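You operate a simulated robot arm through the tools that you are given. There is no shell and no other tool.

The job below is to be done with a simulated robot arm. You get a single attempt, and the scene is never put back.

TASK
Run the red potatoes on the ribbed belt back into the cart tub marked RED.
Fine: brake off to roll the cart, on again before they fall; leave the ribbed belt's dial at OFF.

It is judged by the outcome, as a careful person would: the job done as asked, and still so three seconds after it is handed in. It fails if anything else is knocked over, pushed out of place, dropped, spilled or broken.

THE ROBOT
A 6-joint arm with a two-finger gripper, fixed in place. Base frame: the origin is at the foot of the arm, x ahead of it, y to its left, z up. Readings come in m, rad, newtons and seconds.
Its first joint turns from -2.897 to 2.897 rad. Payload 2.45 kg.
Tool frame: the origin (TCP) lies between the finger pads and is the grasp point; the fingertips stand 0.02 m ahead of it; z points along the fingers, y is the line along which they close. The gripper opens to 0.14 m. The gripper's body begins 0.168 m behind the TCP.
Orientation is that of the tool frame in the base frame, as a unit quaternion [w, x, y, z]. With the fingers straight down and closing along the base's y, the tool's x points along the base's -x, its y along +y and its z along -z.

THE INTERFACE
- The arm moves only by the tool servo_tool. Its argument "series" is a list of rows, each an object (a shift or turn left out is 0, a gripper value left out holds the last) with "gripper": the finger opening in m, from 0 to 0.14; "slide": the shift along the tool's x, y, z in m, a list of three; "dr": the turn, a rotation vector about the tool's x, y, z in rad, a list of three. In form: [{"gripper": gripper, "slide": [x, y, z], "dr": [ax, ay, az]}, ...]. A call has 1 to 20 rows; each row is the pose to reach, as a shift and turn from the pose commanded when the call began, along the tool's axes at that moment. Rows are played at 5 a second. More than 0.05 m and 0.15 rad between two rows, or a gripper value outside its range, and nothing of the call is played. A pose out of reach is approached as far as the arm can. The call stops where the force on the tool passes 90 N (or 10 N more than at its start, if that is more) or the arm is blocked; 0.2 s more then pass. The fingers move at their own pace (about 0.045 m/s each) and stop on an object; they squeeze with about 37 N. The grip force told is the motor's: it shows also when the fingers shut on nothing. Time passes only in rows, and 0.2 s behind the last, so rows that repeat a pose let the fingers close. The reply holds the time, the measured pose of the TCP, the force on the tool along the base axes, the opening and the grip force, in the units named above and with some noise, with the torque about the TCP (base axes, N m) and any sound that the robot's microphone picked up.
- Cameras (640 x 400 px; columns grow to the right, rows downward): "scene" is fixed at [0.2185, -0.6507, 1.3849]; the picture's right is [0.70, -0.71, 0.00], its down [-0.25, -0.24, -0.94] and it looks along [0.67, 0.66, -0.35] (base axes); focal length 287 px, centre (320, 200). "wrist" rides on the gripper at [0.078, 0.011, -0.209] in the tool frame; the picture's right is [-0.14, 0.99, 0.00], its down [-0.92, -0.13, -0.37] and it looks along [-0.36, -0.05, 0.93] (tool axes); focal length 280 px, centre (320, 200). There is no depth. A picture from a camera that has moved, and an enlarged one, comes with that camera's place and axes in the base frame and with its lens.
- grab_frame(camera): a new picture of that camera. No time passes.
- enlarge(camera, box): a new picture of the part [left, top, right, bottom] of that camera's present view, enlarged. No time passes.
- job_done(): hands the job in; it is judged then, once.

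Places have to be worked out from the pictures, the camera data and where the tool is seen. Open the gripper and draw the arm clear of the work before you hand the job in, unless the task says otherwise.

The tools are called after "Request:" by a JSON object that holds its "api" and its "payload". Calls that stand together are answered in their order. servo_tool: Moves the arm, as the interface text tells. Its arguments: {"type":"object","properties":{"series":{"type":"array","items":{"type":"object","properties":{"gripper":{"type":"number"},"slide":{"type":"array","items":{"type":"number"}},"dr":{"type":"array","items":{"type":"number"}}}}}},"required":["series"]} The other tools are called the same way: grab_frame (camera) takes a picture; enlarge (camera, box) takes an enlarged picture of a part of a camera's view; job_done () hands the job in.

At the start:

```text
time_s: 0.0
eef_pos: [0.5467, 0.1488, 1.4044]
tool_rot: [0.0, 0.0, 1.0, 0.0]
ft_force: [-0.3, 0.2, 0.6]
moment: [0.0, 0.0, 0.04]
width: 0.1401
gripper_force: 0.0
```

scene: 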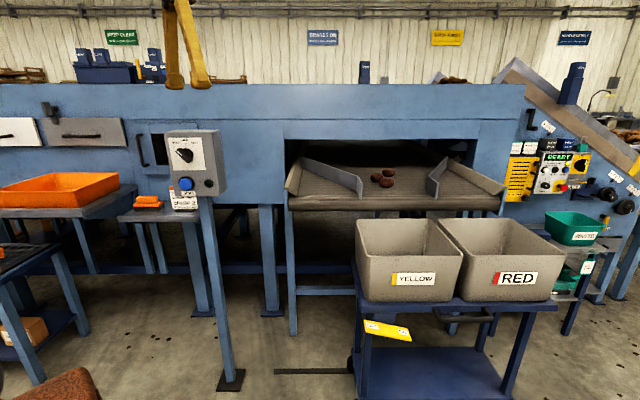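
wrist: 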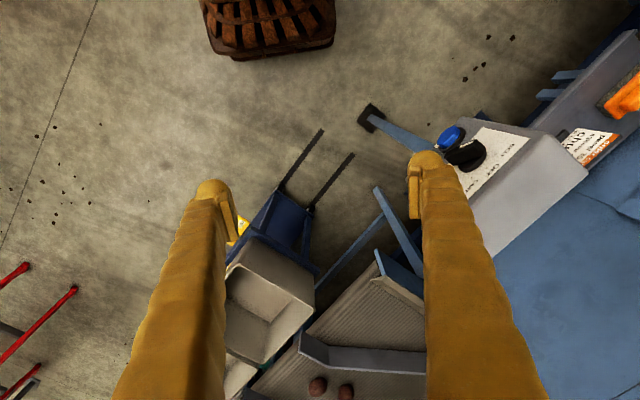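

The scene shows a ribbed belt with potatoes, a cart with YELLOW and RED tubs, and a control box with a dial and a blue button. I'll enlarge the key parts first.

Request:
{"api": "enlarge", "payload": {"camera": "scene", "box": [130, 120, 240, 220]}}

Request:
{"api": "enlarge", "payload": {"camera": "scene", "box": [270, 120, 520, 220]}}

Request:
{"api": "enlarge", "payload": {"camera": "scene", "box": [330, 210, 580, 400]}}

Request:
{"api": "enlarge", "payload": {"camera": "scene", "box": [490, 100, 640, 220]}}

Request:
{"api": "enlarge", "payload": {"camera": "wrist", "box": [200, 100, 440, 400]}}

Request:
{"api": "enlarge", "payload": {"camera": "wrist", "box": [400, 80, 640, 240]}}

```text
4.00 times, centred on (185, 170) of scene
camera zoom: at [0.2185, -0.6507, 1.3849], right [0.7, -0.71, 0.0], down [-0.25, -0.24, -0.94], along [0.67, 0.66, -0.35], focal length 1146 px, centre (860, 320)
```

zoom: 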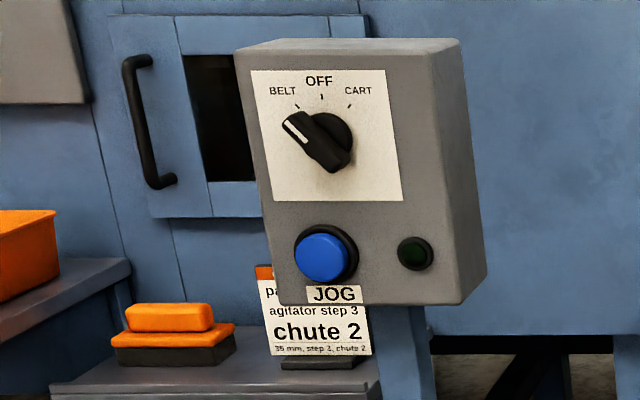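

```text
2.56 times, centred on (395, 170) of scene
camera zoom: at [0.2185, -0.6507, 1.3849], right [0.7, -0.71, 0.0], down [-0.25, -0.24, -0.94], along [0.67, 0.66, -0.35], focal length 734 px, centre (128, 277)
```

zoom: 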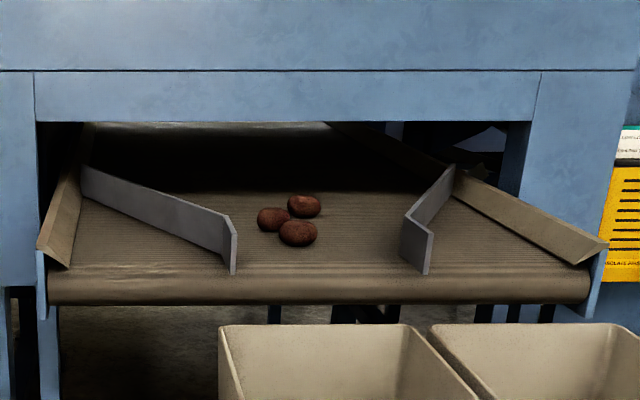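

```text
2.11 times, centred on (455, 305) of scene
camera zoom: at [0.2185, -0.6507, 1.3849], right [0.7, -0.71, 0.0], down [-0.25, -0.24, -0.94], along [0.67, 0.66, -0.35], focal length 603 px, centre (36, -21)
```

zoom: 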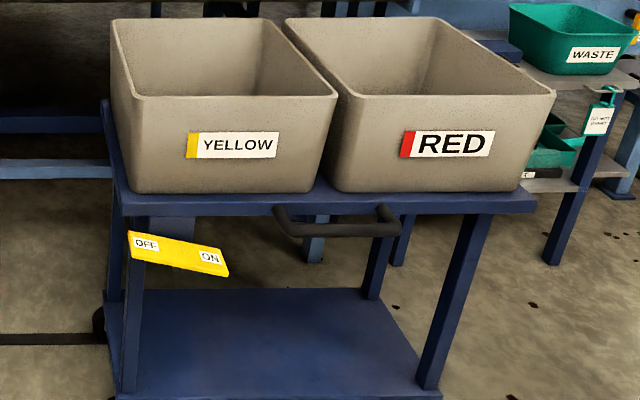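

```text
3.33 times, centred on (565, 160) of scene
camera zoom: at [0.2185, -0.6507, 1.3849], right [0.7, -0.71, 0.0], down [-0.25, -0.24, -0.94], along [0.67, 0.66, -0.35], focal length 955 px, centre (-497, 333)
```

zoom: 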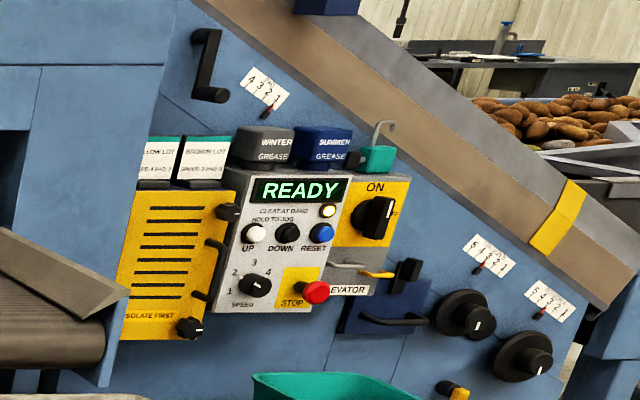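

```text
1.33 times, centred on (320, 250) of wrist
camera zoom: at [0.4676, 0.1601, 1.6133], right [0.14, 0.99, 0.0], down [0.92, -0.13, 0.37], along [0.36, -0.05, -0.93], focal length 374 px, centre (320, 133)
```

zoom: 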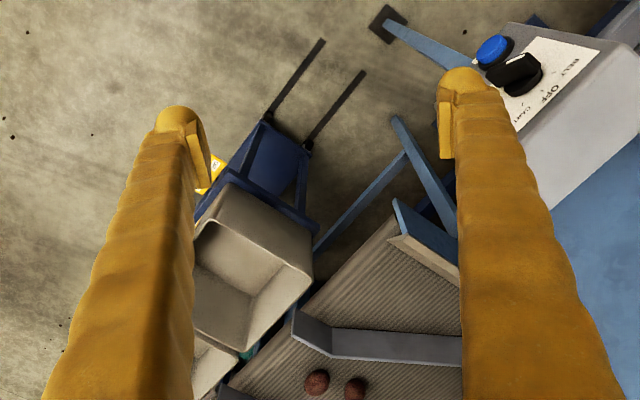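

```text
2.50 times, centred on (520, 160) of wrist
camera zoom: at [0.4676, 0.1601, 1.6133], right [0.14, 0.99, 0.0], down [0.92, -0.13, 0.37], along [0.36, -0.05, -0.93], focal length 701 px, centre (-180, 300)
```

zoom: 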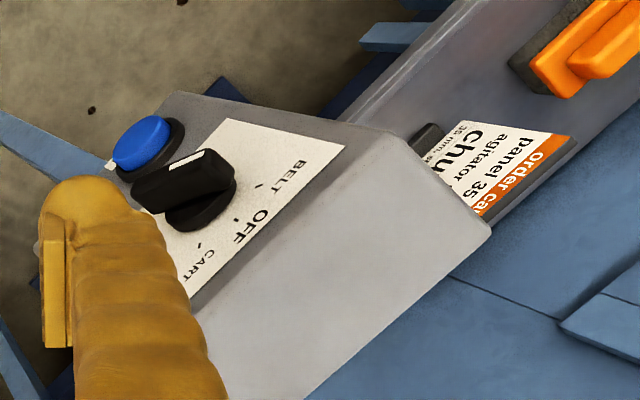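

The dial points at BELT now, and its CART position probably runs the ribbed belt toward the cart. The yellow tub is currently under the chute, and the brake plate has OFF and ON ends. I'll move the arm to a free viewpoint to look at the cart and brake more closely, turning the tool 45° to square up with the machine.

Request:
{"api": "servo_tool", "payload": {"series": [{"slide": [-0.01, -0.035, 0], "dr": [0, 0, -0.0785]}, {"slide": [-0.02, -0.07, 0], "dr": [0, 0, -0.157]}, {"slide": [-0.03, -0.105, 0], "dr": [0, 0, -0.2355]}, {"slide": [-0.04, -0.14, 0], "dr": [0, 0, -0.314]}, {"slide": [-0.05, -0.175, 0], "dr": [0, 0, -0.3925]}, {"slide": [-0.06, -0.21, 0], "dr": [0, 0, -0.471]}, {"slide": [-0.07, -0.245, 0], "dr": [0, 0, -0.5495]}, {"slide": [-0.08, -0.28, 0], "dr": [0, 0, -0.628]}, {"slide": [-0.09, -0.315, 0], "dr": [0, 0, -0.7065]}, {"slide": [-0.1, -0.35, 0], "dr": [0, 0, -0.7854]}]}}

Request:
{"api": "grab_frame", "payload": {"camera": "wrist"}}

Request:
{"api": "grab_frame", "payload": {"camera": "scene"}}

```text
time_s: 2.2
eef_pos: [0.6479, -0.2055, 1.4035]
tool_rot: [0.001, -0.384, 0.923, 0.0]
ft_force: [-0.5, -0.3, 0.4]
moment: [-0.03, -0.06, -0.02]
width: 0.1397
gripper_force: 0.0
```

```text
taken
camera wrist: at [0.585, -0.2523, 1.6122], right [-0.6, 0.8, 0.0], down [0.74, 0.56, 0.37], along [0.29, 0.22, -0.93], focal length 280 px, centre (320, 200)
```

wrist: 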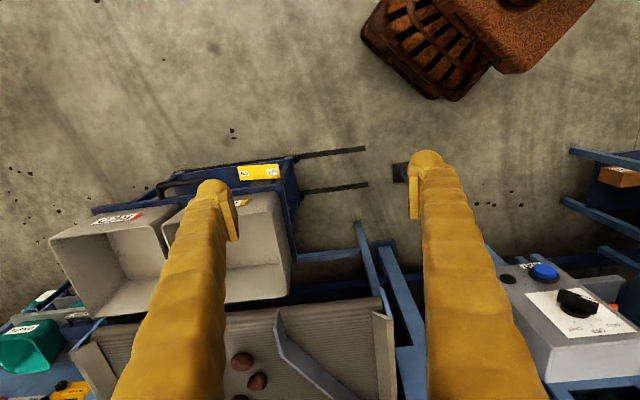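

```text
taken
```

scene: 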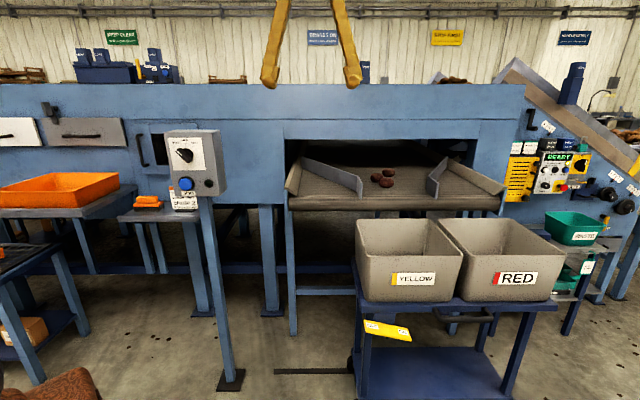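

The wrist view now shows the cart, tracks and brake plate. I'll enlarge those for accurate positions.

Request:
{"api": "enlarge", "payload": {"camera": "wrist", "box": [40, 130, 380, 340]}}

Request:
{"api": "enlarge", "payload": {"camera": "wrist", "box": [460, 230, 640, 390]}}

Request:
{"api": "enlarge", "payload": {"camera": "scene", "box": [340, 290, 480, 380]}}

```text
1.88 times, centred on (210, 235) of wrist
camera zoom: at [0.585, -0.2523, 1.6122], right [-0.6, 0.8, 0.0], down [0.74, 0.56, 0.37], along [0.29, 0.22, -0.93], focal length 528 px, centre (527, 134)
```

zoom: 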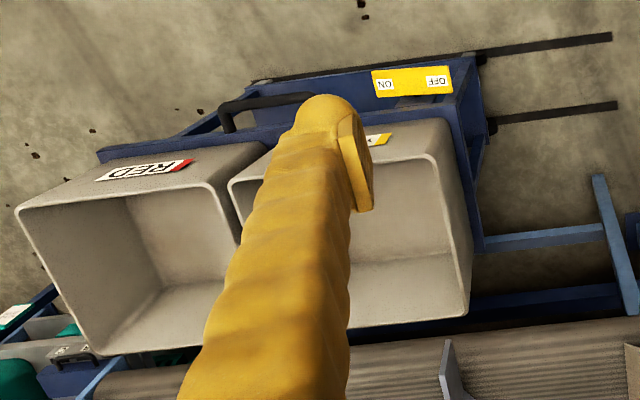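

```text
2.50 times, centred on (550, 310) of wrist
camera zoom: at [0.585, -0.2523, 1.6122], right [-0.6, 0.8, 0.0], down [0.74, 0.56, 0.37], along [0.29, 0.22, -0.93], focal length 701 px, centre (-255, -75)
```

zoom: 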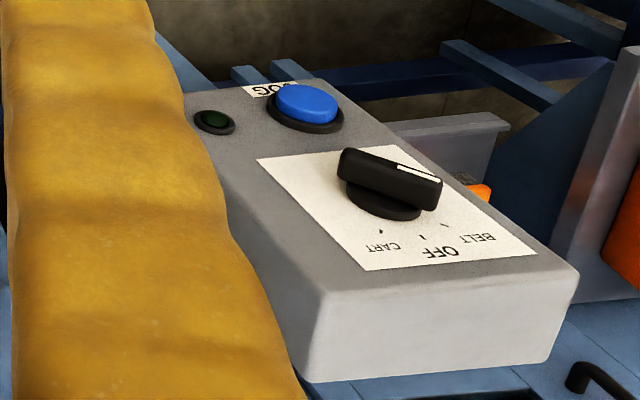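

```text
4.44 times, centred on (410, 335) of scene
camera zoom: at [0.2185, -0.6507, 1.3849], right [0.7, -0.71, 0.0], down [-0.25, -0.24, -0.94], along [0.67, 0.66, -0.35], focal length 1274 px, centre (-80, -400)
```

zoom: 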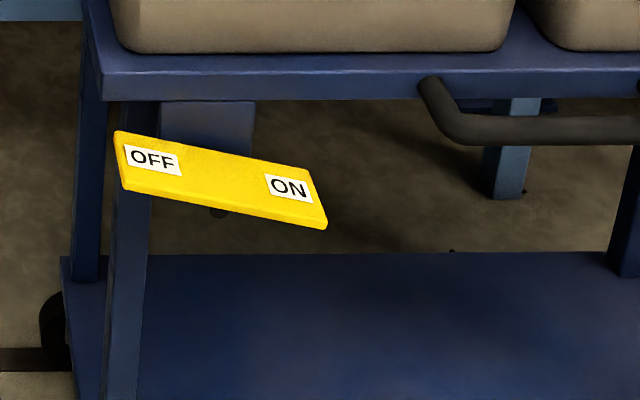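

OFF label works out at about (0.92, -0.22, 0.605) and ON at about (1.00, -0.30, 0.579), so the ON end is pressed down now. I'll close the gripper, tilt it slightly and come down in front of the cart above the OFF end, keeping clear of the tub rim.

Request:
{"api": "servo_tool", "payload": {"series": [{"gripper": 0, "slide": [-0.0079, -0.0126, 0.0427], "dr": [0, -0.01875, 0]}, {"slide": [-0.0159, -0.0252, 0.0854], "dr": [0, -0.0375, 0]}, {"slide": [-0.0238, -0.0379, 0.1282], "dr": [0, -0.05625, 0]}, {"slide": [-0.0318, -0.0505, 0.1709], "dr": [0, -0.075, 0]}, {"slide": [-0.0397, -0.0631, 0.2136], "dr": [0, -0.09375, 0]}, {"slide": [-0.0476, -0.0758, 0.2563], "dr": [0, -0.1125, 0]}, {"slide": [-0.0556, -0.0884, 0.299], "dr": [0, -0.13125, 0]}, {"slide": [-0.0635, -0.101, 0.3418], "dr": [0, -0.15, 0]}, {"slide": [-0.0714, -0.1136, 0.3845], "dr": [0, -0.16875, 0]}, {"slide": [-0.0794, -0.1263, 0.4272], "dr": [0, -0.1875, 0]}, {"slide": [-0.0873, -0.1389, 0.4699], "dr": [0, -0.20625, 0]}, {"slide": [-0.0953, -0.1515, 0.5126], "dr": [0, -0.225, 0]}, {"slide": [-0.1032, -0.1641, 0.5553], "dr": [0, -0.24375, 0]}, {"slide": [-0.1111, -0.1768, 0.5981], "dr": [0, -0.2625, 0]}, {"slide": [-0.1191, -0.1894, 0.6408], "dr": [0, -0.28125, 0]}, {"slide": [-0.127, -0.202, 0.6835], "dr": [0, -0.3, 0]}]}}

Request:
{"api": "grab_frame", "payload": {"camera": "wrist"}}

Request:
{"api": "grab_frame", "payload": {"camera": "scene"}}

```text
time_s: 5.6
eef_pos: [0.8763, -0.2539, 0.7212]
tool_rot: [0.139, -0.378, 0.913, 0.057]
ft_force: [0.2, 0.1, 0.4]
moment: [0.02, 0.07, 0.0]
width: 0.0003
gripper_force: 28.9
```

```text
taken
camera wrist: at [0.7732, -0.3421, 0.8977], right [-0.61, 0.79, 0.04], down [0.63, 0.45, 0.62], along [0.48, 0.4, -0.78], focal length 280 px, centre (320, 200)
```

wrist: 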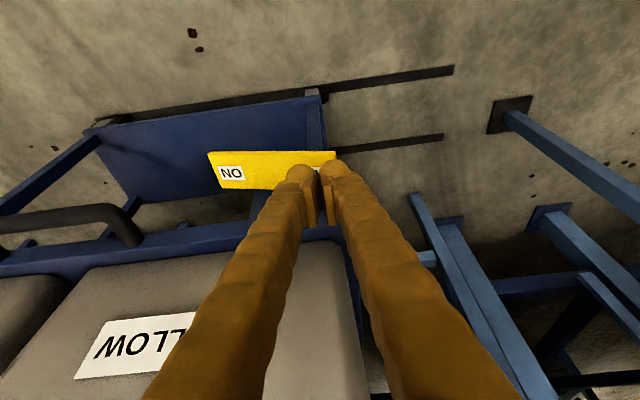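

```text
taken
```

scene: 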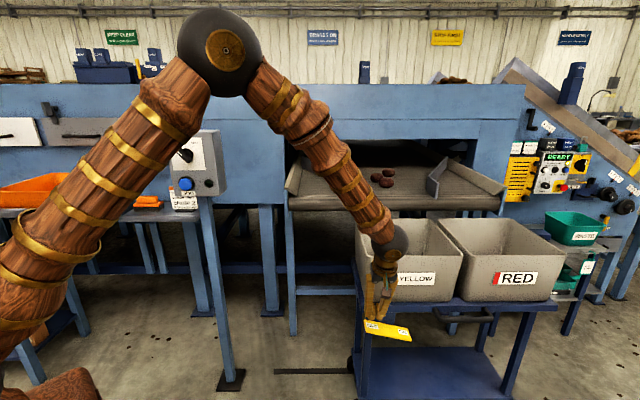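

The fingertip is just ahead of and above the OFF end; the plate spans roughly u 0.78–0.94 along the cart front. I'll move over the OFF end and press down gently in small steps.

Request:
{"api": "servo_tool", "payload": {"series": [{"slide": [-0.02, 0, 0.02]}, {"slide": [-0.0205, 0, 0.05]}, {"slide": [-0.0155, 0, 0.0885]}, {"slide": [-0.0125, 0, 0.098]}, {"slide": [-0.011, 0, 0.103]}, {"slide": [-0.0096, 0, 0.1077]}, {"slide": [-0.0081, 0, 0.1125]}, {"slide": [-0.0066, 0, 0.1173]}]}}

Request:
{"api": "grab_frame", "payload": {"camera": "wrist"}}

Request:
{"api": "enlarge", "payload": {"camera": "scene", "box": [340, 240, 480, 380]}}

```text
time_s: 7.4
eef_pos: [0.9079, -0.2268, 0.609]
tool_rot: [0.138, -0.378, 0.914, 0.057]
ft_force: [0.2, -0.2, -1.0]
moment: [0.04, -0.02, 0.0]
width: 0.0
gripper_force: 29.2
```

```text
taken
camera wrist: at [0.8029, -0.3137, 0.787], right [-0.61, 0.79, 0.04], down [0.64, 0.45, 0.62], along [0.48, 0.4, -0.78], focal length 280 px, centre (320, 200)
```

wrist: 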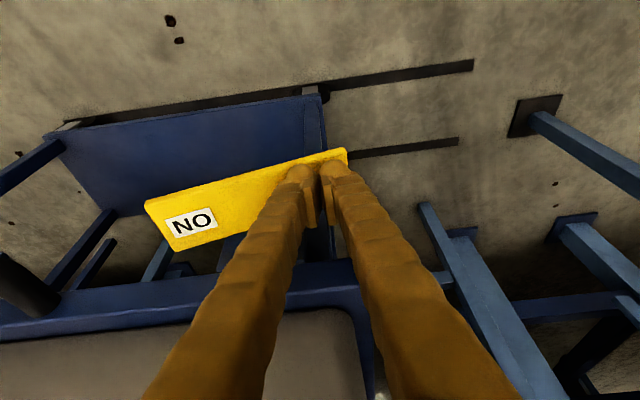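

```text
2.86 times, centred on (410, 310) of scene
camera zoom: at [0.2185, -0.6507, 1.3849], right [0.7, -0.71, 0.0], down [-0.25, -0.24, -0.94], along [0.67, 0.66, -0.35], focal length 819 px, centre (63, -114)
```

zoom: 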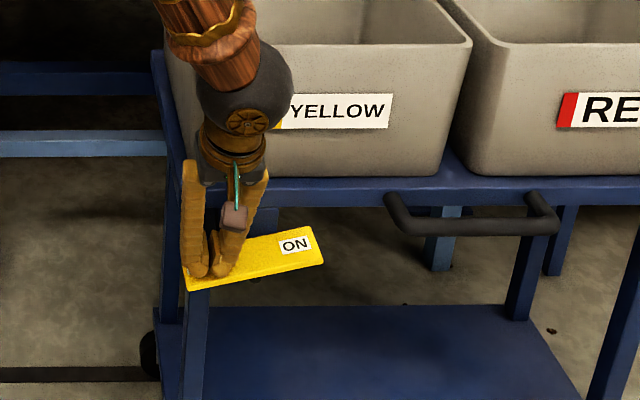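

The rocker has tipped: its ON end is now up. I'll press a few mm more to be sure it seats, then lift off and check that it stays.

Request:
{"api": "servo_tool", "payload": {"series": [{"slide": [0.0009, 0, 0.0029]}, {"slide": [0.0018, 0, 0.0057]}, {"slide": [0.0027, 0, 0.0086]}, {"slide": [0.0027, 0, 0.0086]}]}}

Request:
{"api": "enlarge", "payload": {"camera": "scene", "box": [340, 240, 480, 380]}}

```text
time_s: 8.4
eef_pos: [0.9088, -0.2254, 0.6045]
tool_rot: [0.139, -0.378, 0.914, 0.057]
ft_force: [-42.7, -2.9, 78.5]
moment: [-1.17, 0.63, -0.67]
width: 0.0
gripper_force: 29.6
```

```text
2.86 times, centred on (410, 310) of scene
camera zoom: at [0.2185, -0.6507, 1.3849], right [0.7, -0.71, 0.0], down [-0.25, -0.24, -0.94], along [0.67, 0.66, -0.35], focal length 819 px, centre (63, -114)
```

zoom: 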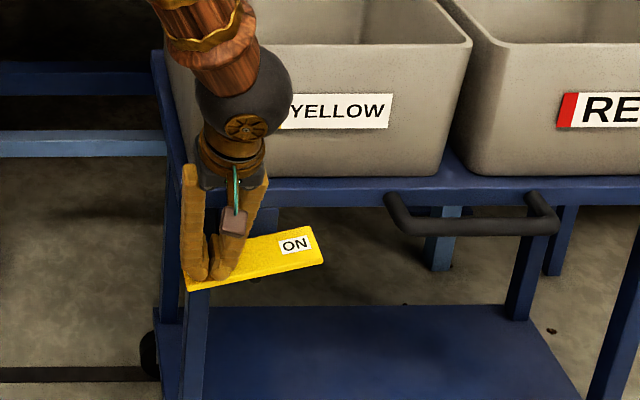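

The rocker is on its stop: force rose to about 78 N with no further motion. I'll lift off, retreat in front of the cart and straighten the tool.

Request:
{"api": "servo_tool", "payload": {"series": [{"slide": [-0.003, 0, -0.0096]}, {"slide": [-0.0133, 0, -0.043]}, {"slide": [0.005, 0, -0.0853]}, {"slide": [0.0233, 0, -0.1275]}, {"slide": [0.0291, 0, -0.1764]}, {"slide": [0.0364, 0, -0.2206], "dr": [0, 0.06, 0]}, {"slide": [0.0231, 0, -0.2636], "dr": [0, 0.12, 0]}, {"slide": [0.0098, 0, -0.3066], "dr": [0, 0.18, 0]}, {"slide": [-0.0035, 0, -0.3495], "dr": [0, 0.24, 0]}, {"slide": [-0.0168, 0, -0.3925], "dr": [0, 0.3, 0]}]}}

Request:
{"api": "grab_frame", "payload": {"camera": "wrist"}}

Request:
{"api": "enlarge", "payload": {"camera": "scene", "box": [340, 200, 580, 380]}}

```text
time_s: 10.6
eef_pos: [0.8365, -0.2958, 0.9791]
tool_rot: [-0.002, -0.383, 0.924, 0.0]
ft_force: [0.0, -0.4, 0.3]
moment: [0.01, 0.03, 0.0]
width: 0.0
gripper_force: 29.3
```

```text
taken
camera wrist: at [0.774, -0.3418, 1.188], right [-0.6, 0.8, 0.0], down [0.74, 0.56, 0.37], along [0.29, 0.22, -0.93], focal length 280 px, centre (320, 200)
```

wrist: 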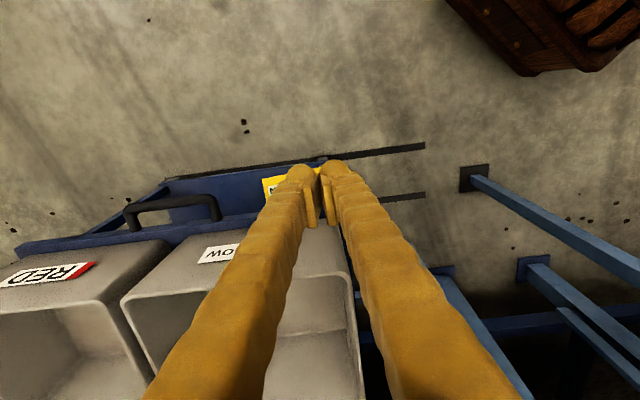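

```text
2.22 times, centred on (460, 290) of scene
camera zoom: at [0.2185, -0.6507, 1.3849], right [0.7, -0.71, 0.0], down [-0.25, -0.24, -0.94], along [0.67, 0.66, -0.35], focal length 637 px, centre (9, 0)
```

zoom: 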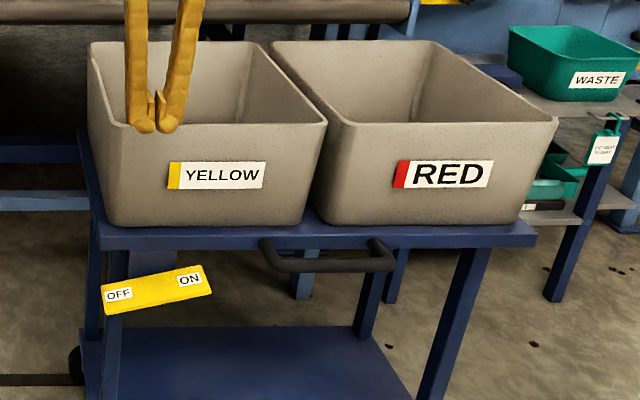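

The brake stays OFF. The handle bar spans u≈1.03–1.20, n≈0.475, z≈0.653. I'll turn the tool 90° so the fingers close across the bar, partly open them, and tilt outward to gain reach.

Request:
{"api": "servo_tool", "payload": {"series": [{"gripper": 0.055, "slide": [0.002, 0.005, -0.002], "dr": [0, 0, 0.1428]}, {"slide": [0.004, 0.01, -0.004], "dr": [0, 0, 0.2856]}, {"slide": [0.006, 0.015, -0.006], "dr": [0, 0, 0.4284]}, {"slide": [0.008, 0.02, -0.008], "dr": [0, 0, 0.5712]}, {"slide": [0.01, 0.025, -0.01], "dr": [0, 0, 0.714]}, {"slide": [0.012, 0.03, -0.012], "dr": [0, 0, 0.8568]}, {"slide": [0.014, 0.035, -0.014], "dr": [0, 0, 0.9996]}, {"slide": [0.016, 0.04, -0.016], "dr": [0, 0, 1.1424]}, {"slide": [0.018, 0.045, -0.018], "dr": [0, 0, 1.2852]}, {"slide": [0.02, 0.05, -0.02], "dr": [0, 0, 1.428]}, {"slide": [0.02, 0.05, -0.02], "dr": [0, 0, 1.5708]}]}}

Request:
{"api": "servo_tool", "payload": {"series": [{"dr": [-0.15, 0, 0]}, {"dr": [-0.3, 0, 0]}, {"dr": [-0.45, 0, 0]}]}}

Request:
{"api": "servo_tool", "payload": {"series": [{"dr": [0, -0.15, 0]}, {"dr": [0, -0.3, 0]}, {"dr": [0, -0.45, 0]}, {"dr": [0, -0.6, 0]}, {"dr": [0, -0.75, 0]}]}}

Request:
{"api": "grab_frame", "payload": {"camera": "wrist"}}

Request:
{"api": "grab_frame", "payload": {"camera": "scene"}}

```text
time_s: 13.0
eef_pos: [0.7876, -0.2747, 1.0011]
tool_rot: [0.0, 0.383, 0.924, 0.0]
ft_force: [0.7, -0.2, -0.8]
moment: [0.01, 0.0, -0.02]
width: 0.0552
gripper_force: 0.0
```

```text
time_s: 13.8
eef_pos: [0.7878, -0.2748, 1.0012]
tool_rot: [0.086, 0.373, 0.901, 0.207]
ft_force: [0.1, 0.3, -0.5]
moment: [0.0, 0.03, 0.03]
width: 0.0553
gripper_force: 0.2
```

```text
time_s: 15.0
eef_pos: [0.7839, -0.2632, 0.9954]
tool_rot: [0.362, 0.349, 0.862, 0.066]
ft_force: [1.0, -1.3, 0.5]
moment: [0.09, 0.18, 0.04]
width: 0.0552
gripper_force: 0.0
out of reach, approached as far as the arm can: row 5
```

```text
taken
camera wrist: at [0.6111, -0.1737, 1.1073], right [0.62, 0.65, 0.44], down [0.14, -0.64, 0.76], along [0.77, -0.41, -0.48], focal length 280 px, centre (320, 200)
```

wrist: 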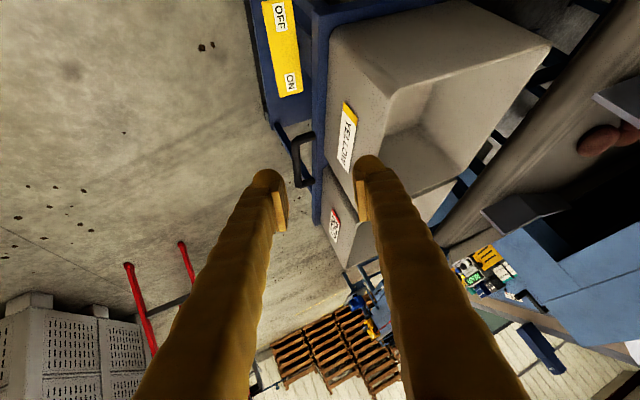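

```text
taken
```

scene: 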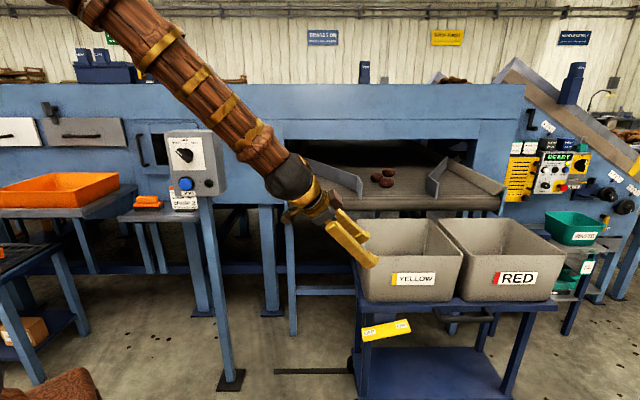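

The last bit of tilt was out of reach here, but about 35–40° is enough. I'll move to a pre-grasp point about 0.10 m short of the handle bar along the finger direction.

Request:
{"api": "servo_tool", "payload": {"series": [{"slide": [-0.0069, -0.008, 0.0424]}, {"slide": [-0.0137, -0.016, 0.0848]}, {"slide": [-0.0206, -0.024, 0.1272]}, {"slide": [-0.0275, -0.032, 0.1696]}, {"slide": [-0.0343, -0.04, 0.2121]}, {"slide": [-0.0412, -0.0481, 0.2545]}, {"slide": [-0.0481, -0.0561, 0.2969]}, {"slide": [-0.0549, -0.0641, 0.3393]}, {"slide": [-0.0618, -0.0721, 0.3817]}]}}

Request:
{"api": "grab_frame", "payload": {"camera": "wrist"}}

Request:
{"api": "enlarge", "payload": {"camera": "scene", "box": [340, 200, 580, 380]}}

```text
time_s: 17.0
eef_pos: [1.0355, -0.4263, 0.7361]
tool_rot: [0.375, 0.414, 0.824, 0.088]
ft_force: [0.7, -0.2, 0.1]
moment: [0.0, 0.07, 0.03]
width: 0.055
gripper_force: 0.0
```

```text
taken
camera wrist: at [0.8681, -0.3258, 0.8452], right [0.66, 0.53, 0.53], down [0.01, -0.71, 0.7], along [0.75, -0.46, -0.48], focal length 280 px, centre (320, 200)
```

wrist: 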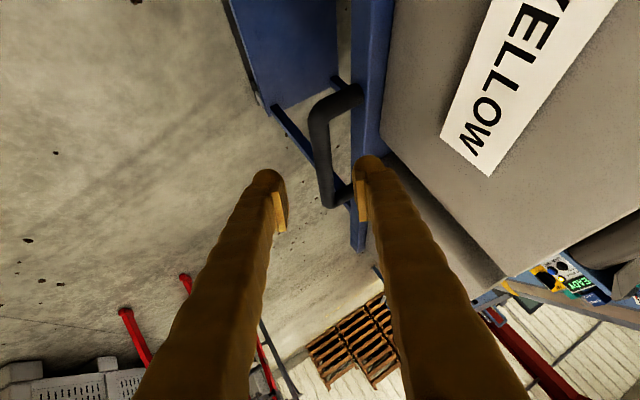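

```text
2.22 times, centred on (460, 290) of scene
camera zoom: at [0.2185, -0.6507, 1.3849], right [0.7, -0.71, 0.0], down [-0.25, -0.24, -0.94], along [0.67, 0.66, -0.35], focal length 637 px, centre (9, 0)
```

zoom: 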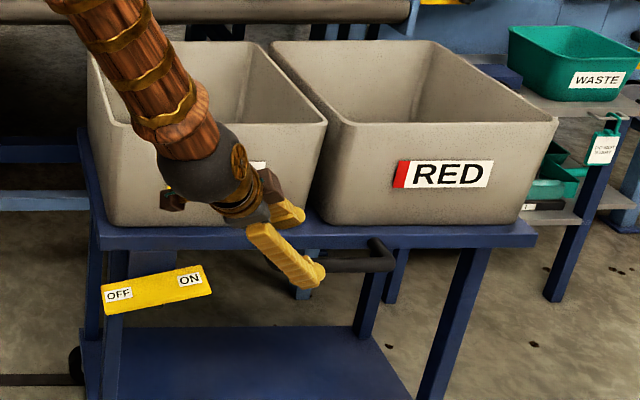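

The reach is fine and the bar lies between the fingertips. I'll advance halfway along the finger direction, then check again.

Request:
{"api": "servo_tool", "payload": {"series": [{"slide": [0.005, 0, 0.03]}, {"slide": [0.01, 0, 0.06]}, {"slide": [0.012, 0, 0.08]}]}}

Request:
{"api": "grab_frame", "payload": {"camera": "wrist"}}

Request:
{"api": "enlarge", "payload": {"camera": "scene", "box": [400, 240, 540, 360]}}

```text
time_s: 17.8
eef_pos: [1.0859, -0.4311, 0.673]
tool_rot: [0.375, 0.414, 0.825, 0.088]
ft_force: [-0.4, -0.2, 0.1]
moment: [0.02, 0.01, -0.03]
width: 0.0552
gripper_force: 0.0
```

```text
taken
camera wrist: at [0.9179, -0.3304, 0.7821], right [0.66, 0.53, 0.53], down [0.01, -0.71, 0.7], along [0.75, -0.46, -0.48], focal length 280 px, centre (320, 200)
```

wrist: 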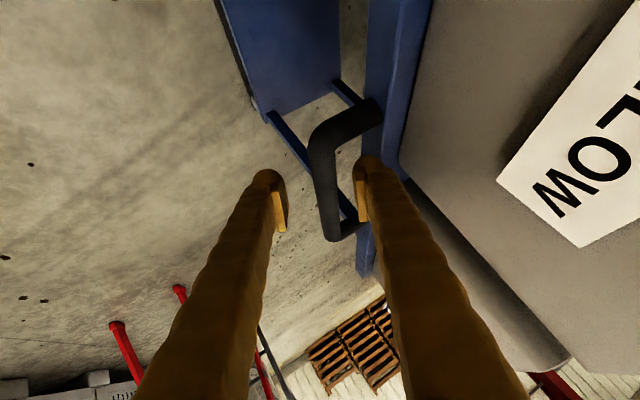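

```text
3.33 times, centred on (470, 300) of scene
camera zoom: at [0.2185, -0.6507, 1.3849], right [0.7, -0.71, 0.0], down [-0.25, -0.24, -0.94], along [0.67, 0.66, -0.35], focal length 955 px, centre (-180, -133)
```

zoom: 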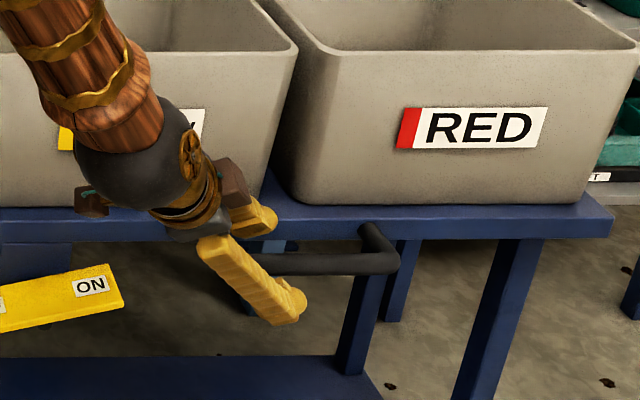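

The bar is well between the fingers, about 0.028 m ahead of the TCP. I'll advance that far and close on it.

Request:
{"api": "servo_tool", "payload": {"series": [{"slide": [0.004, 0, 0.014]}, {"slide": [0.006, 0, 0.027]}, {"gripper": 0.0, "slide": [0.006, 0, 0.027]}, {"slide": [0.006, 0, 0.027]}, {"slide": [0.006, 0, 0.027]}, {"slide": [0.006, 0, 0.027]}]}}

Request:
{"api": "grab_frame", "payload": {"camera": "wrist"}}

Request:
{"api": "enlarge", "payload": {"camera": "scene", "box": [400, 240, 540, 360]}}

```text
time_s: 19.2
eef_pos: [1.1051, -0.4283, 0.6551]
tool_rot: [0.377, 0.412, 0.825, 0.089]
ft_force: [49.1, 44.8, 8.0]
moment: [0.03, -0.15, 0.61]
width: 0.0211
gripper_force: 41.7
```

```text
taken
camera wrist: at [0.9357, -0.3279, 0.7625], right [0.66, 0.54, 0.53], down [0.01, -0.71, 0.7], along [0.75, -0.46, -0.47], focal length 280 px, centre (320, 200)
```

wrist: 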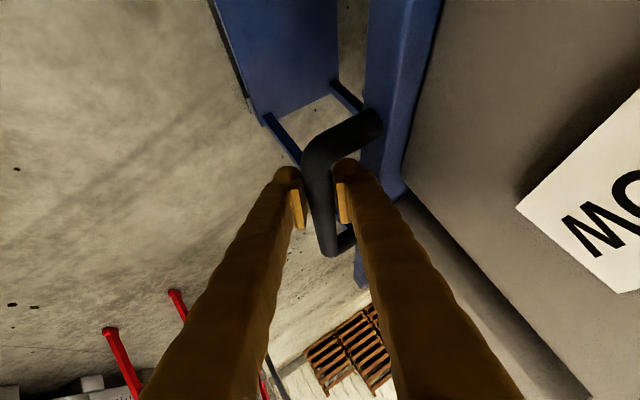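

```text
3.33 times, centred on (470, 300) of scene
camera zoom: at [0.2185, -0.6507, 1.3849], right [0.7, -0.71, 0.0], down [-0.25, -0.24, -0.94], along [0.67, 0.66, -0.35], focal length 955 px, centre (-180, -133)
```

zoom: 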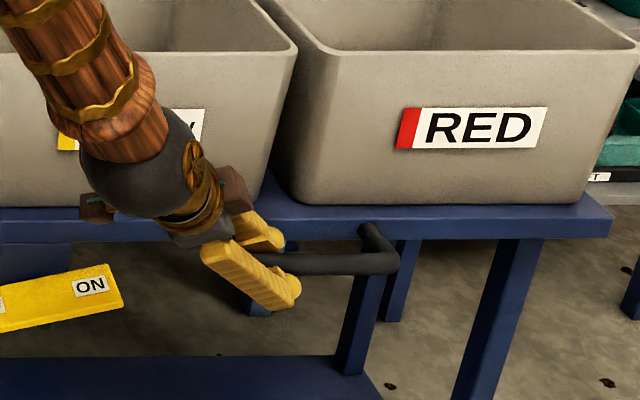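

The bar is gripped (opening 0.021 m), but there is about 66 N of sideways force toward +n because I'm slightly off-centre. I'll relax by a few mm in that direction before pulling.

Request:
{"api": "servo_tool", "payload": {"series": [{"slide": [0.0008, 0.0027, 0.0011]}, {"slide": [0.0016, 0.0053, 0.0022]}]}}

```text
time_s: 19.8
eef_pos: [1.1045, -0.428, 0.6544]
tool_rot: [0.376, 0.415, 0.824, 0.087]
ft_force: [16.1, 30.0, 36.8]
moment: [-0.04, -0.39, 0.36]
width: 0.0205
gripper_force: 44.5
```

Request:
{"api": "servo_tool", "payload": {"series": [{"slide": [-0.0004, 0.002, -0.0005]}, {"slide": [-0.0008, 0.0041, -0.001]}]}}

```text
time_s: 20.4
eef_pos: [1.1046, -0.4277, 0.6536]
tool_rot: [0.374, 0.417, 0.824, 0.087]
ft_force: [-20.0, -19.3, 32.8]
moment: [-0.35, -0.21, -0.29]
width: 0.0208
gripper_force: 44.8
```

Request:
{"api": "servo_tool", "payload": {"series": [{"slide": [-0.001, 0, -0.0013]}, {"slide": [-0.002, 0, -0.0027]}]}}

```text
time_s: 21.0
eef_pos: [1.1032, -0.4262, 0.6539]
tool_rot: [0.372, 0.416, 0.825, 0.087]
ft_force: [-24.9, -27.1, -10.4]
moment: [-0.09, 0.17, -0.47]
width: 0.0206
gripper_force: 45.0
```

Forces are now moderate. I'll start pulling the cart along −u in small steps, watching the side forces to stay true to the track.

Request:
{"api": "servo_tool", "payload": {"series": [{"slide": [0.0075, -0.0017, -0.0067]}, {"slide": [0.0154, -0.0016, -0.0127]}, {"slide": [0.0234, -0.0014, -0.0188]}, {"slide": [0.0314, -0.0013, -0.0248]}]}}

Request:
{"api": "grab_frame", "payload": {"camera": "scene"}}

```text
time_s: 22.0
eef_pos: [1.0756, -0.398, 0.6543]
tool_rot: [0.373, 0.415, 0.825, 0.087]
ft_force: [-24.1, -18.7, -51.8]
moment: [0.53, 0.6, -0.29]
width: 0.0207
gripper_force: 45.5
```

```text
taken
```

scene: 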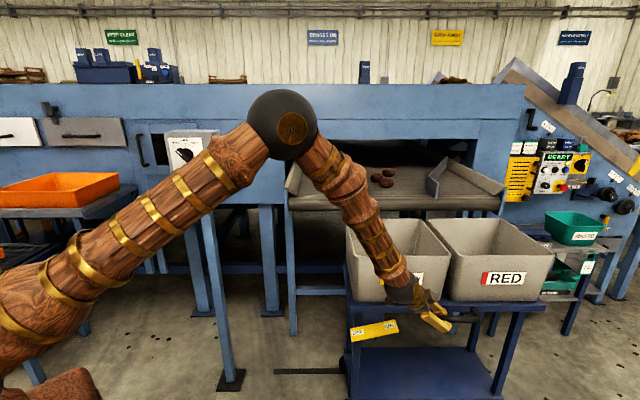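

The cart rolls with the pull (about 0.04 m). I'll correct a small vertical bias and continue pulling.

Request:
{"api": "servo_tool", "payload": {"series": [{"slide": [0.0014, -0.0034, 0.0018]}, {"slide": [0.0118, -0.004, -0.0052]}, {"slide": [0.0222, -0.0046, -0.0122]}, {"slide": [0.0325, -0.0052, -0.0192]}, {"slide": [0.0429, -0.0059, -0.0262]}]}}

```text
time_s: 23.2
eef_pos: [1.0419, -0.366, 0.6543]
tool_rot: [0.378, 0.412, 0.824, 0.089]
ft_force: [15.5, 19.6, 23.0]
moment: [0.3, 0.08, 0.35]
width: 0.0207
gripper_force: 45.4
```

Forces are small and balanced. Continuing the pull by another 0.08 m.

Request:
{"api": "servo_tool", "payload": {"series": [{"slide": [0.0105, 0.0019, -0.008]}, {"slide": [0.0214, 0.0018, -0.0156]}, {"slide": [0.0324, 0.0017, -0.0232]}, {"slide": [0.0433, 0.0016, -0.0308]}, {"slide": [0.0543, 0.0015, -0.0384]}, {"slide": [0.0653, 0.0014, -0.046]}]}}

Request:
{"api": "grab_frame", "payload": {"camera": "scene"}}

```text
time_s: 24.3
eef_pos: [1.006, -0.3308, 0.6538]
tool_rot: [0.374, 0.407, 0.828, 0.097]
ft_force: [7.5, 4.5, 2.1]
moment: [0.16, 0.14, 0.11]
width: 0.0207
gripper_force: 45.0
out of reach, approached as far as the arm can: row 3, 4, 5
stopped in row 5: the force on the tool passed its limit at 93 N (the readings are from after the stop); the commanded pose is now the measured one
```

```text
taken
```

scene: 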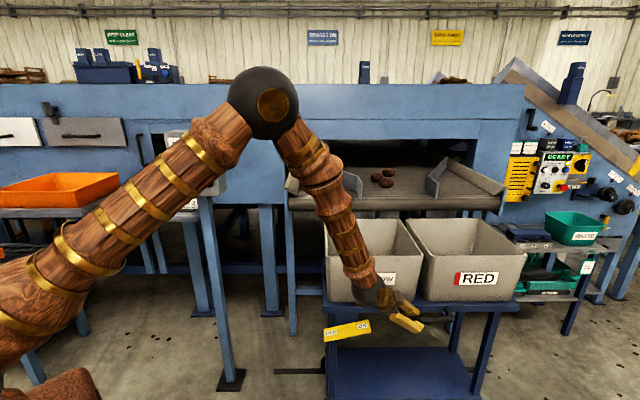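

The wrist is at a joint limit for this tilt as the cart comes closer. I'll loosen the grip a little (still caging the bar), reduce the tilt about the closing axis, then grip again.

Request:
{"api": "servo_tool", "payload": {"series": [{"gripper": 0.045}, {"gripper": 0.045}, {"dr": [0, 0.1, 0]}, {"dr": [0, 0.2, 0]}, {"dr": [0, 0.3, 0]}, {"dr": [0, 0.4, 0]}, {"dr": [0, 0.45, 0]}]}}

Request:
{"api": "grab_frame", "payload": {"camera": "wrist"}}

Request:
{"api": "enlarge", "payload": {"camera": "scene", "box": [320, 200, 520, 360]}}

```text
time_s: 25.9
eef_pos: [1.0038, -0.3295, 0.65]
tool_rot: [0.177, 0.377, 0.89, 0.186]
ft_force: [0.0, 1.1, 0.6]
moment: [0.03, -0.08, 0.03]
width: 0.0448
gripper_force: 0.0
```

```text
taken
camera wrist: at [0.8643, -0.306, 0.824], right [0.69, 0.54, 0.48], down [0.36, -0.83, 0.42], along [0.63, -0.12, -0.77], focal length 280 px, centre (320, 200)
```

wrist: 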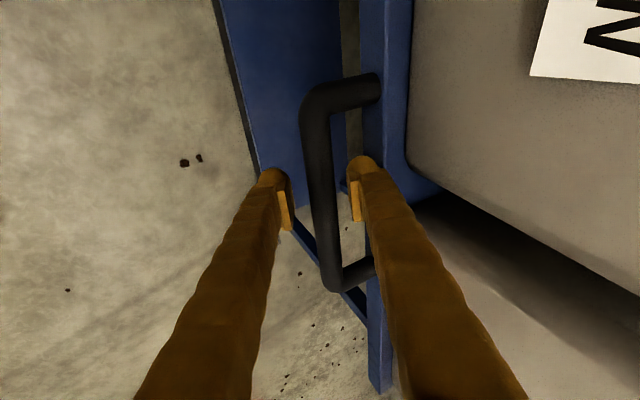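

```text
2.50 times, centred on (420, 280) of scene
camera zoom: at [0.2185, -0.6507, 1.3849], right [0.7, -0.71, 0.0], down [-0.25, -0.24, -0.94], along [0.67, 0.66, -0.35], focal length 716 px, centre (70, 0)
```

zoom: 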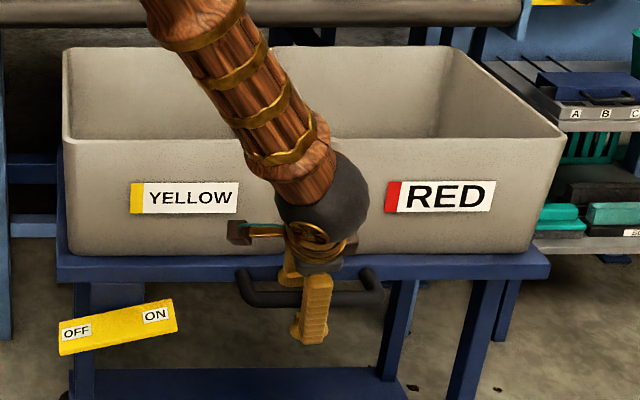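

The grip is still caging the bar with less tilt. I'll close again and read the forces before pulling.

Request:
{"api": "servo_tool", "payload": {"series": [{"gripper": 0.0}, {"gripper": 0.0}, {"gripper": 0.0}]}}

```text
time_s: 26.7
eef_pos: [1.0064, -0.3301, 0.653]
tool_rot: [0.179, 0.375, 0.89, 0.187]
ft_force: [28.5, 26.7, 2.2]
moment: [0.09, 0.03, 0.28]
width: 0.0203
gripper_force: 35.4
```

Request:
{"api": "servo_tool", "payload": {"series": [{"slide": [0.0001, 0.0022, 0.0012]}, {"slide": [0.0124, 0.0026, -0.0011]}, {"slide": [0.0247, 0.003, -0.0034]}, {"slide": [0.037, 0.0033, -0.0056]}, {"slide": [0.0493, 0.0037, -0.0079]}]}}

```text
time_s: 27.9
eef_pos: [0.9719, -0.2942, 0.6514]
tool_rot: [0.179, 0.376, 0.89, 0.185]
ft_force: [2.9, 4.5, 17.4]
moment: [0.61, 0.55, -0.01]
width: 0.0195
gripper_force: 44.6
```

Forces remain low. Continuing about 0.075 m more.

Request:
{"api": "servo_tool", "payload": {"series": [{"slide": [0.0121, 0.0008, -0.0031]}, {"slide": [0.0244, 0.0012, -0.0054]}, {"slide": [0.0367, 0.0016, -0.0077]}, {"slide": [0.049, 0.0019, -0.0099]}, {"slide": [0.0613, 0.0023, -0.0122]}, {"slide": [0.0736, 0.0027, -0.0145]}]}}

Request:
{"api": "grab_frame", "payload": {"camera": "scene"}}

```text
time_s: 29.3
eef_pos: [0.9174, -0.2402, 0.6513]
tool_rot: [0.179, 0.376, 0.89, 0.186]
ft_force: [7.7, 9.9, -11.1]
moment: [1.26, 1.18, 0.3]
width: 0.0191
gripper_force: 44.3
```

```text
taken
```

scene: 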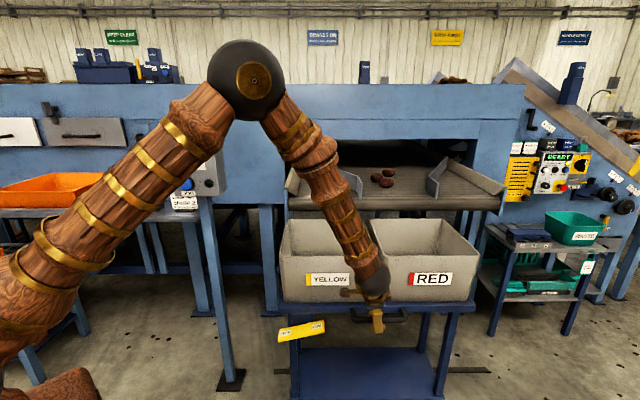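

The red tub is about 0.055 m short of where the yellow tub stood under the chute. I'll pull that remaining distance.

Request:
{"api": "servo_tool", "payload": {"series": [{"slide": [0.0108, 0.0003, -0.002]}, {"slide": [0.0216, 0.0007, -0.004]}, {"slide": [0.0324, 0.001, -0.006]}, {"slide": [0.0432, 0.0014, -0.008]}, {"slide": [0.054, 0.0017, -0.01]}]}}

Request:
{"api": "grab_frame", "payload": {"camera": "scene"}}

Request:
{"api": "enlarge", "payload": {"camera": "scene", "box": [250, 140, 510, 340]}}

```text
time_s: 30.5
eef_pos: [0.8796, -0.2014, 0.6517]
tool_rot: [0.178, 0.378, 0.889, 0.186]
ft_force: [0.2, 3.4, -50.4]
moment: [1.11, 1.14, 0.17]
width: 0.019
gripper_force: 44.3
```

```text
taken
```

scene: 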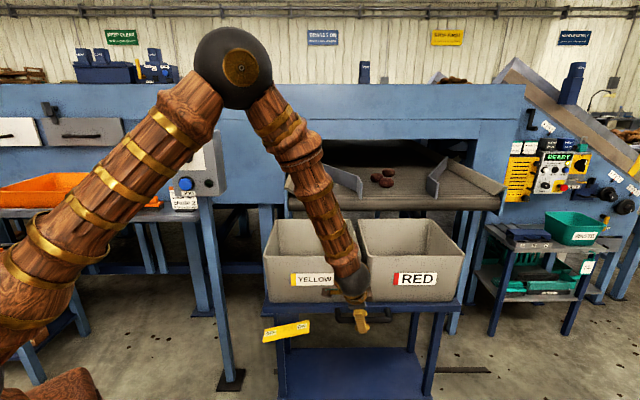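

```text
2.00 times, centred on (380, 240) of scene
camera zoom: at [0.2185, -0.6507, 1.3849], right [0.7, -0.71, 0.0], down [-0.25, -0.24, -0.94], along [0.67, 0.66, -0.35], focal length 573 px, centre (200, 120)
```

zoom: 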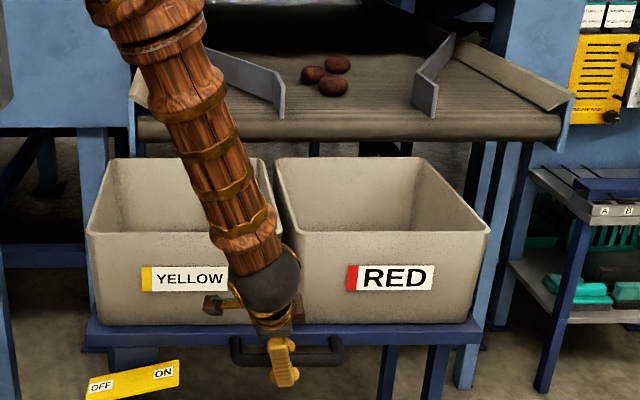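

The red tub now sits under the chute; a further ~0.012 m would centre it better under the potatoes' path. I'll relieve the vertical force, make that small move, and then release the handle.

Request:
{"api": "servo_tool", "payload": {"series": [{"slide": [0.0005, -0.0014, 0.0026]}, {"slide": [0.0064, -0.0012, 0.0015]}, {"slide": [0.0123, -0.001, 0.0004]}, {"slide": [0.0123, -0.001, 0.0004]}]}}

Request:
{"api": "servo_tool", "payload": {"series": [{"gripper": 0.02}, {"gripper": 0.03}, {"gripper": 0.045}, {"gripper": 0.045}]}}

Request:
{"api": "grab_frame", "payload": {"camera": "wrist"}}

Request:
{"api": "grab_frame", "payload": {"camera": "scene"}}

```text
time_s: 31.5
eef_pos: [0.8726, -0.1941, 0.6517]
tool_rot: [0.18, 0.377, 0.89, 0.185]
ft_force: [17.9, -35.9, -11.2]
moment: [0.25, 0.33, -0.85]
width: 0.0192
gripper_force: 43.9
```

```text
time_s: 32.5
eef_pos: [0.872, -0.1918, 0.6506]
tool_rot: [0.179, 0.376, 0.89, 0.184]
ft_force: [-0.3, 0.8, -0.1]
moment: [-0.02, 0.0, -0.02]
width: 0.0447
gripper_force: 0.1
```

```text
taken
camera wrist: at [0.7313, -0.1678, 0.8225], right [0.69, 0.54, 0.49], down [0.35, -0.83, 0.43], along [0.63, -0.12, -0.76], focal length 280 px, centre (320, 200)
```

wrist: 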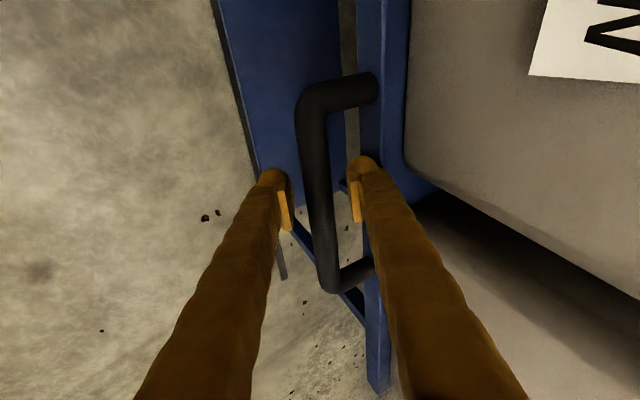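

```text
taken
```

scene: 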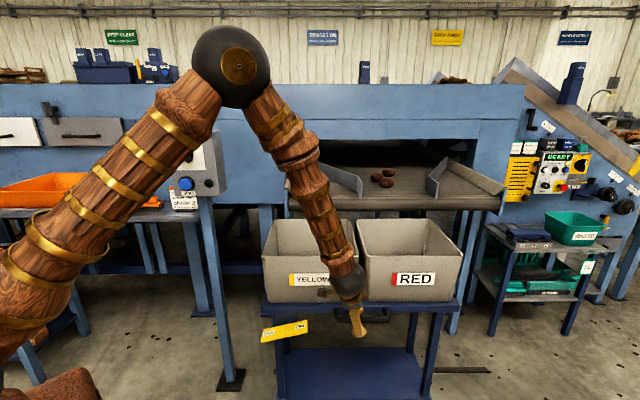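

The handle is released, and the cart seems to have met its end stop (total move ~0.33 m). I'll back out of the handle, then turn the tool to press the brake's ON end.

Request:
{"api": "servo_tool", "payload": {"series": [{"slide": [0, 0, -0.04]}, {"slide": [0, 0, -0.08]}, {"slide": [0, 0, -0.12]}, {"slide": [-0.0024, -0.0354, -0.1385]}, {"slide": [-0.0047, -0.0708, -0.1569]}, {"slide": [-0.0117, -0.0522, -0.1916]}, {"slide": [-0.0187, -0.0336, -0.2263]}, {"slide": [-0.0257, -0.015, -0.261]}]}}

Request:
{"api": "servo_tool", "payload": {"series": [{"gripper": 0.0, "dr": [-0.0005, 0.0264, -0.1404]}, {"dr": [-0.001, 0.0528, -0.2808]}, {"dr": [-0.0015, 0.0793, -0.4212]}, {"dr": [-0.002, 0.1057, -0.5616]}, {"dr": [-0.0025, 0.1321, -0.702]}, {"dr": [-0.003, 0.1586, -0.8425]}, {"dr": [-0.0035, 0.185, -0.9829]}, {"dr": [-0.004, 0.2114, -1.1233]}, {"dr": [-0.0045, 0.2378, -1.2637]}, {"dr": [-0.005, 0.2643, -1.4041]}, {"dr": [-0.0055, 0.2907, -1.5445]}]}}

Request:
{"api": "grab_frame", "payload": {"camera": "wrist"}}

Request:
{"api": "grab_frame", "payload": {"camera": "scene"}}

```text
time_s: 34.3
eef_pos: [0.7582, -0.2725, 0.8729]
tool_rot: [0.178, 0.377, 0.89, 0.185]
ft_force: [0.8, 0.0, 0.9]
moment: [0.0, -0.05, 0.01]
width: 0.0448
gripper_force: 0.0
```

```text
time_s: 36.7
eef_pos: [0.7603, -0.2718, 0.8732]
tool_rot: [0.14, -0.378, 0.913, 0.058]
ft_force: [0.2, -0.3, -0.1]
moment: [0.02, 0.0, 0.0]
width: 0.0002
gripper_force: 28.8
```

```text
taken
camera wrist: at [0.6553, -0.3605, 1.0497], right [-0.61, 0.79, 0.04], down [0.63, 0.45, 0.63], along [0.48, 0.41, -0.78], focal length 280 px, centre (320, 200)
```

wrist: 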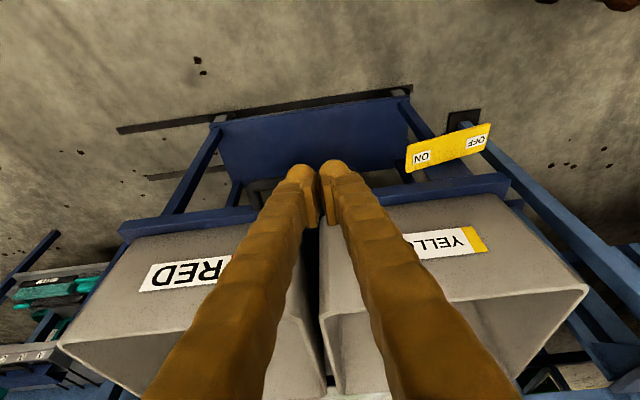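

```text
taken
```

scene: 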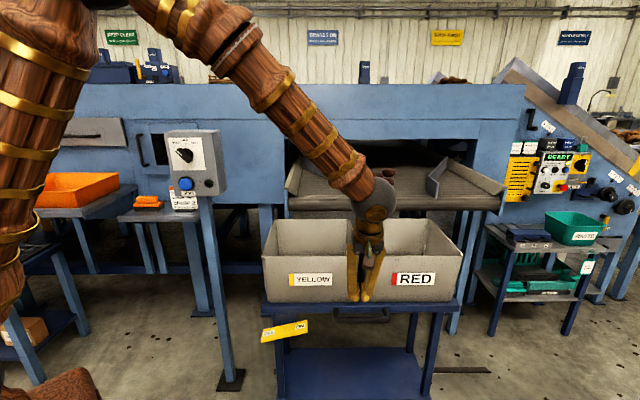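

The brake plate is now near u≈0.49–0.55. I'll check the tub-to-chute alignment at higher zoom before setting the brake.

Request:
{"api": "enlarge", "payload": {"camera": "scene", "box": [250, 140, 510, 340]}}

Request:
{"api": "enlarge", "payload": {"camera": "wrist", "box": [300, 60, 620, 260]}}

```text
2.00 times, centred on (380, 240) of scene
camera zoom: at [0.2185, -0.6507, 1.3849], right [0.7, -0.71, 0.0], down [-0.25, -0.24, -0.94], along [0.67, 0.66, -0.35], focal length 573 px, centre (200, 120)
```

zoom: 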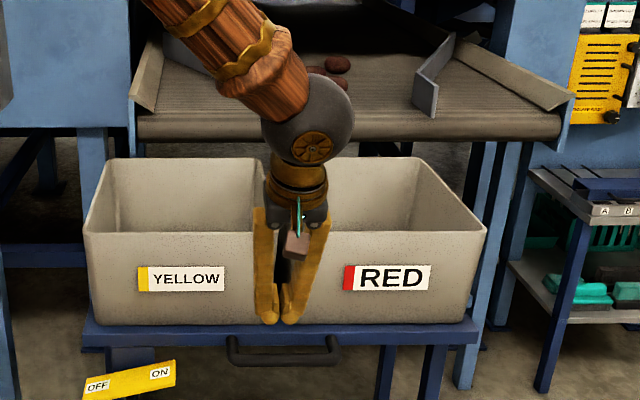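

```text
2.00 times, centred on (460, 160) of wrist
camera zoom: at [0.6553, -0.3605, 1.0497], right [-0.61, 0.79, 0.04], down [0.63, 0.45, 0.63], along [0.48, 0.41, -0.78], focal length 561 px, centre (40, 280)
```

zoom: 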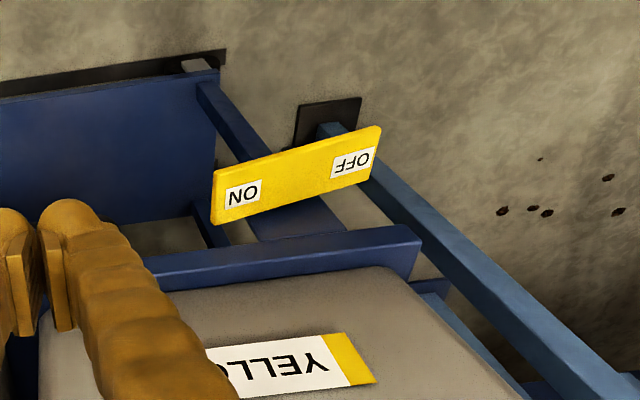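

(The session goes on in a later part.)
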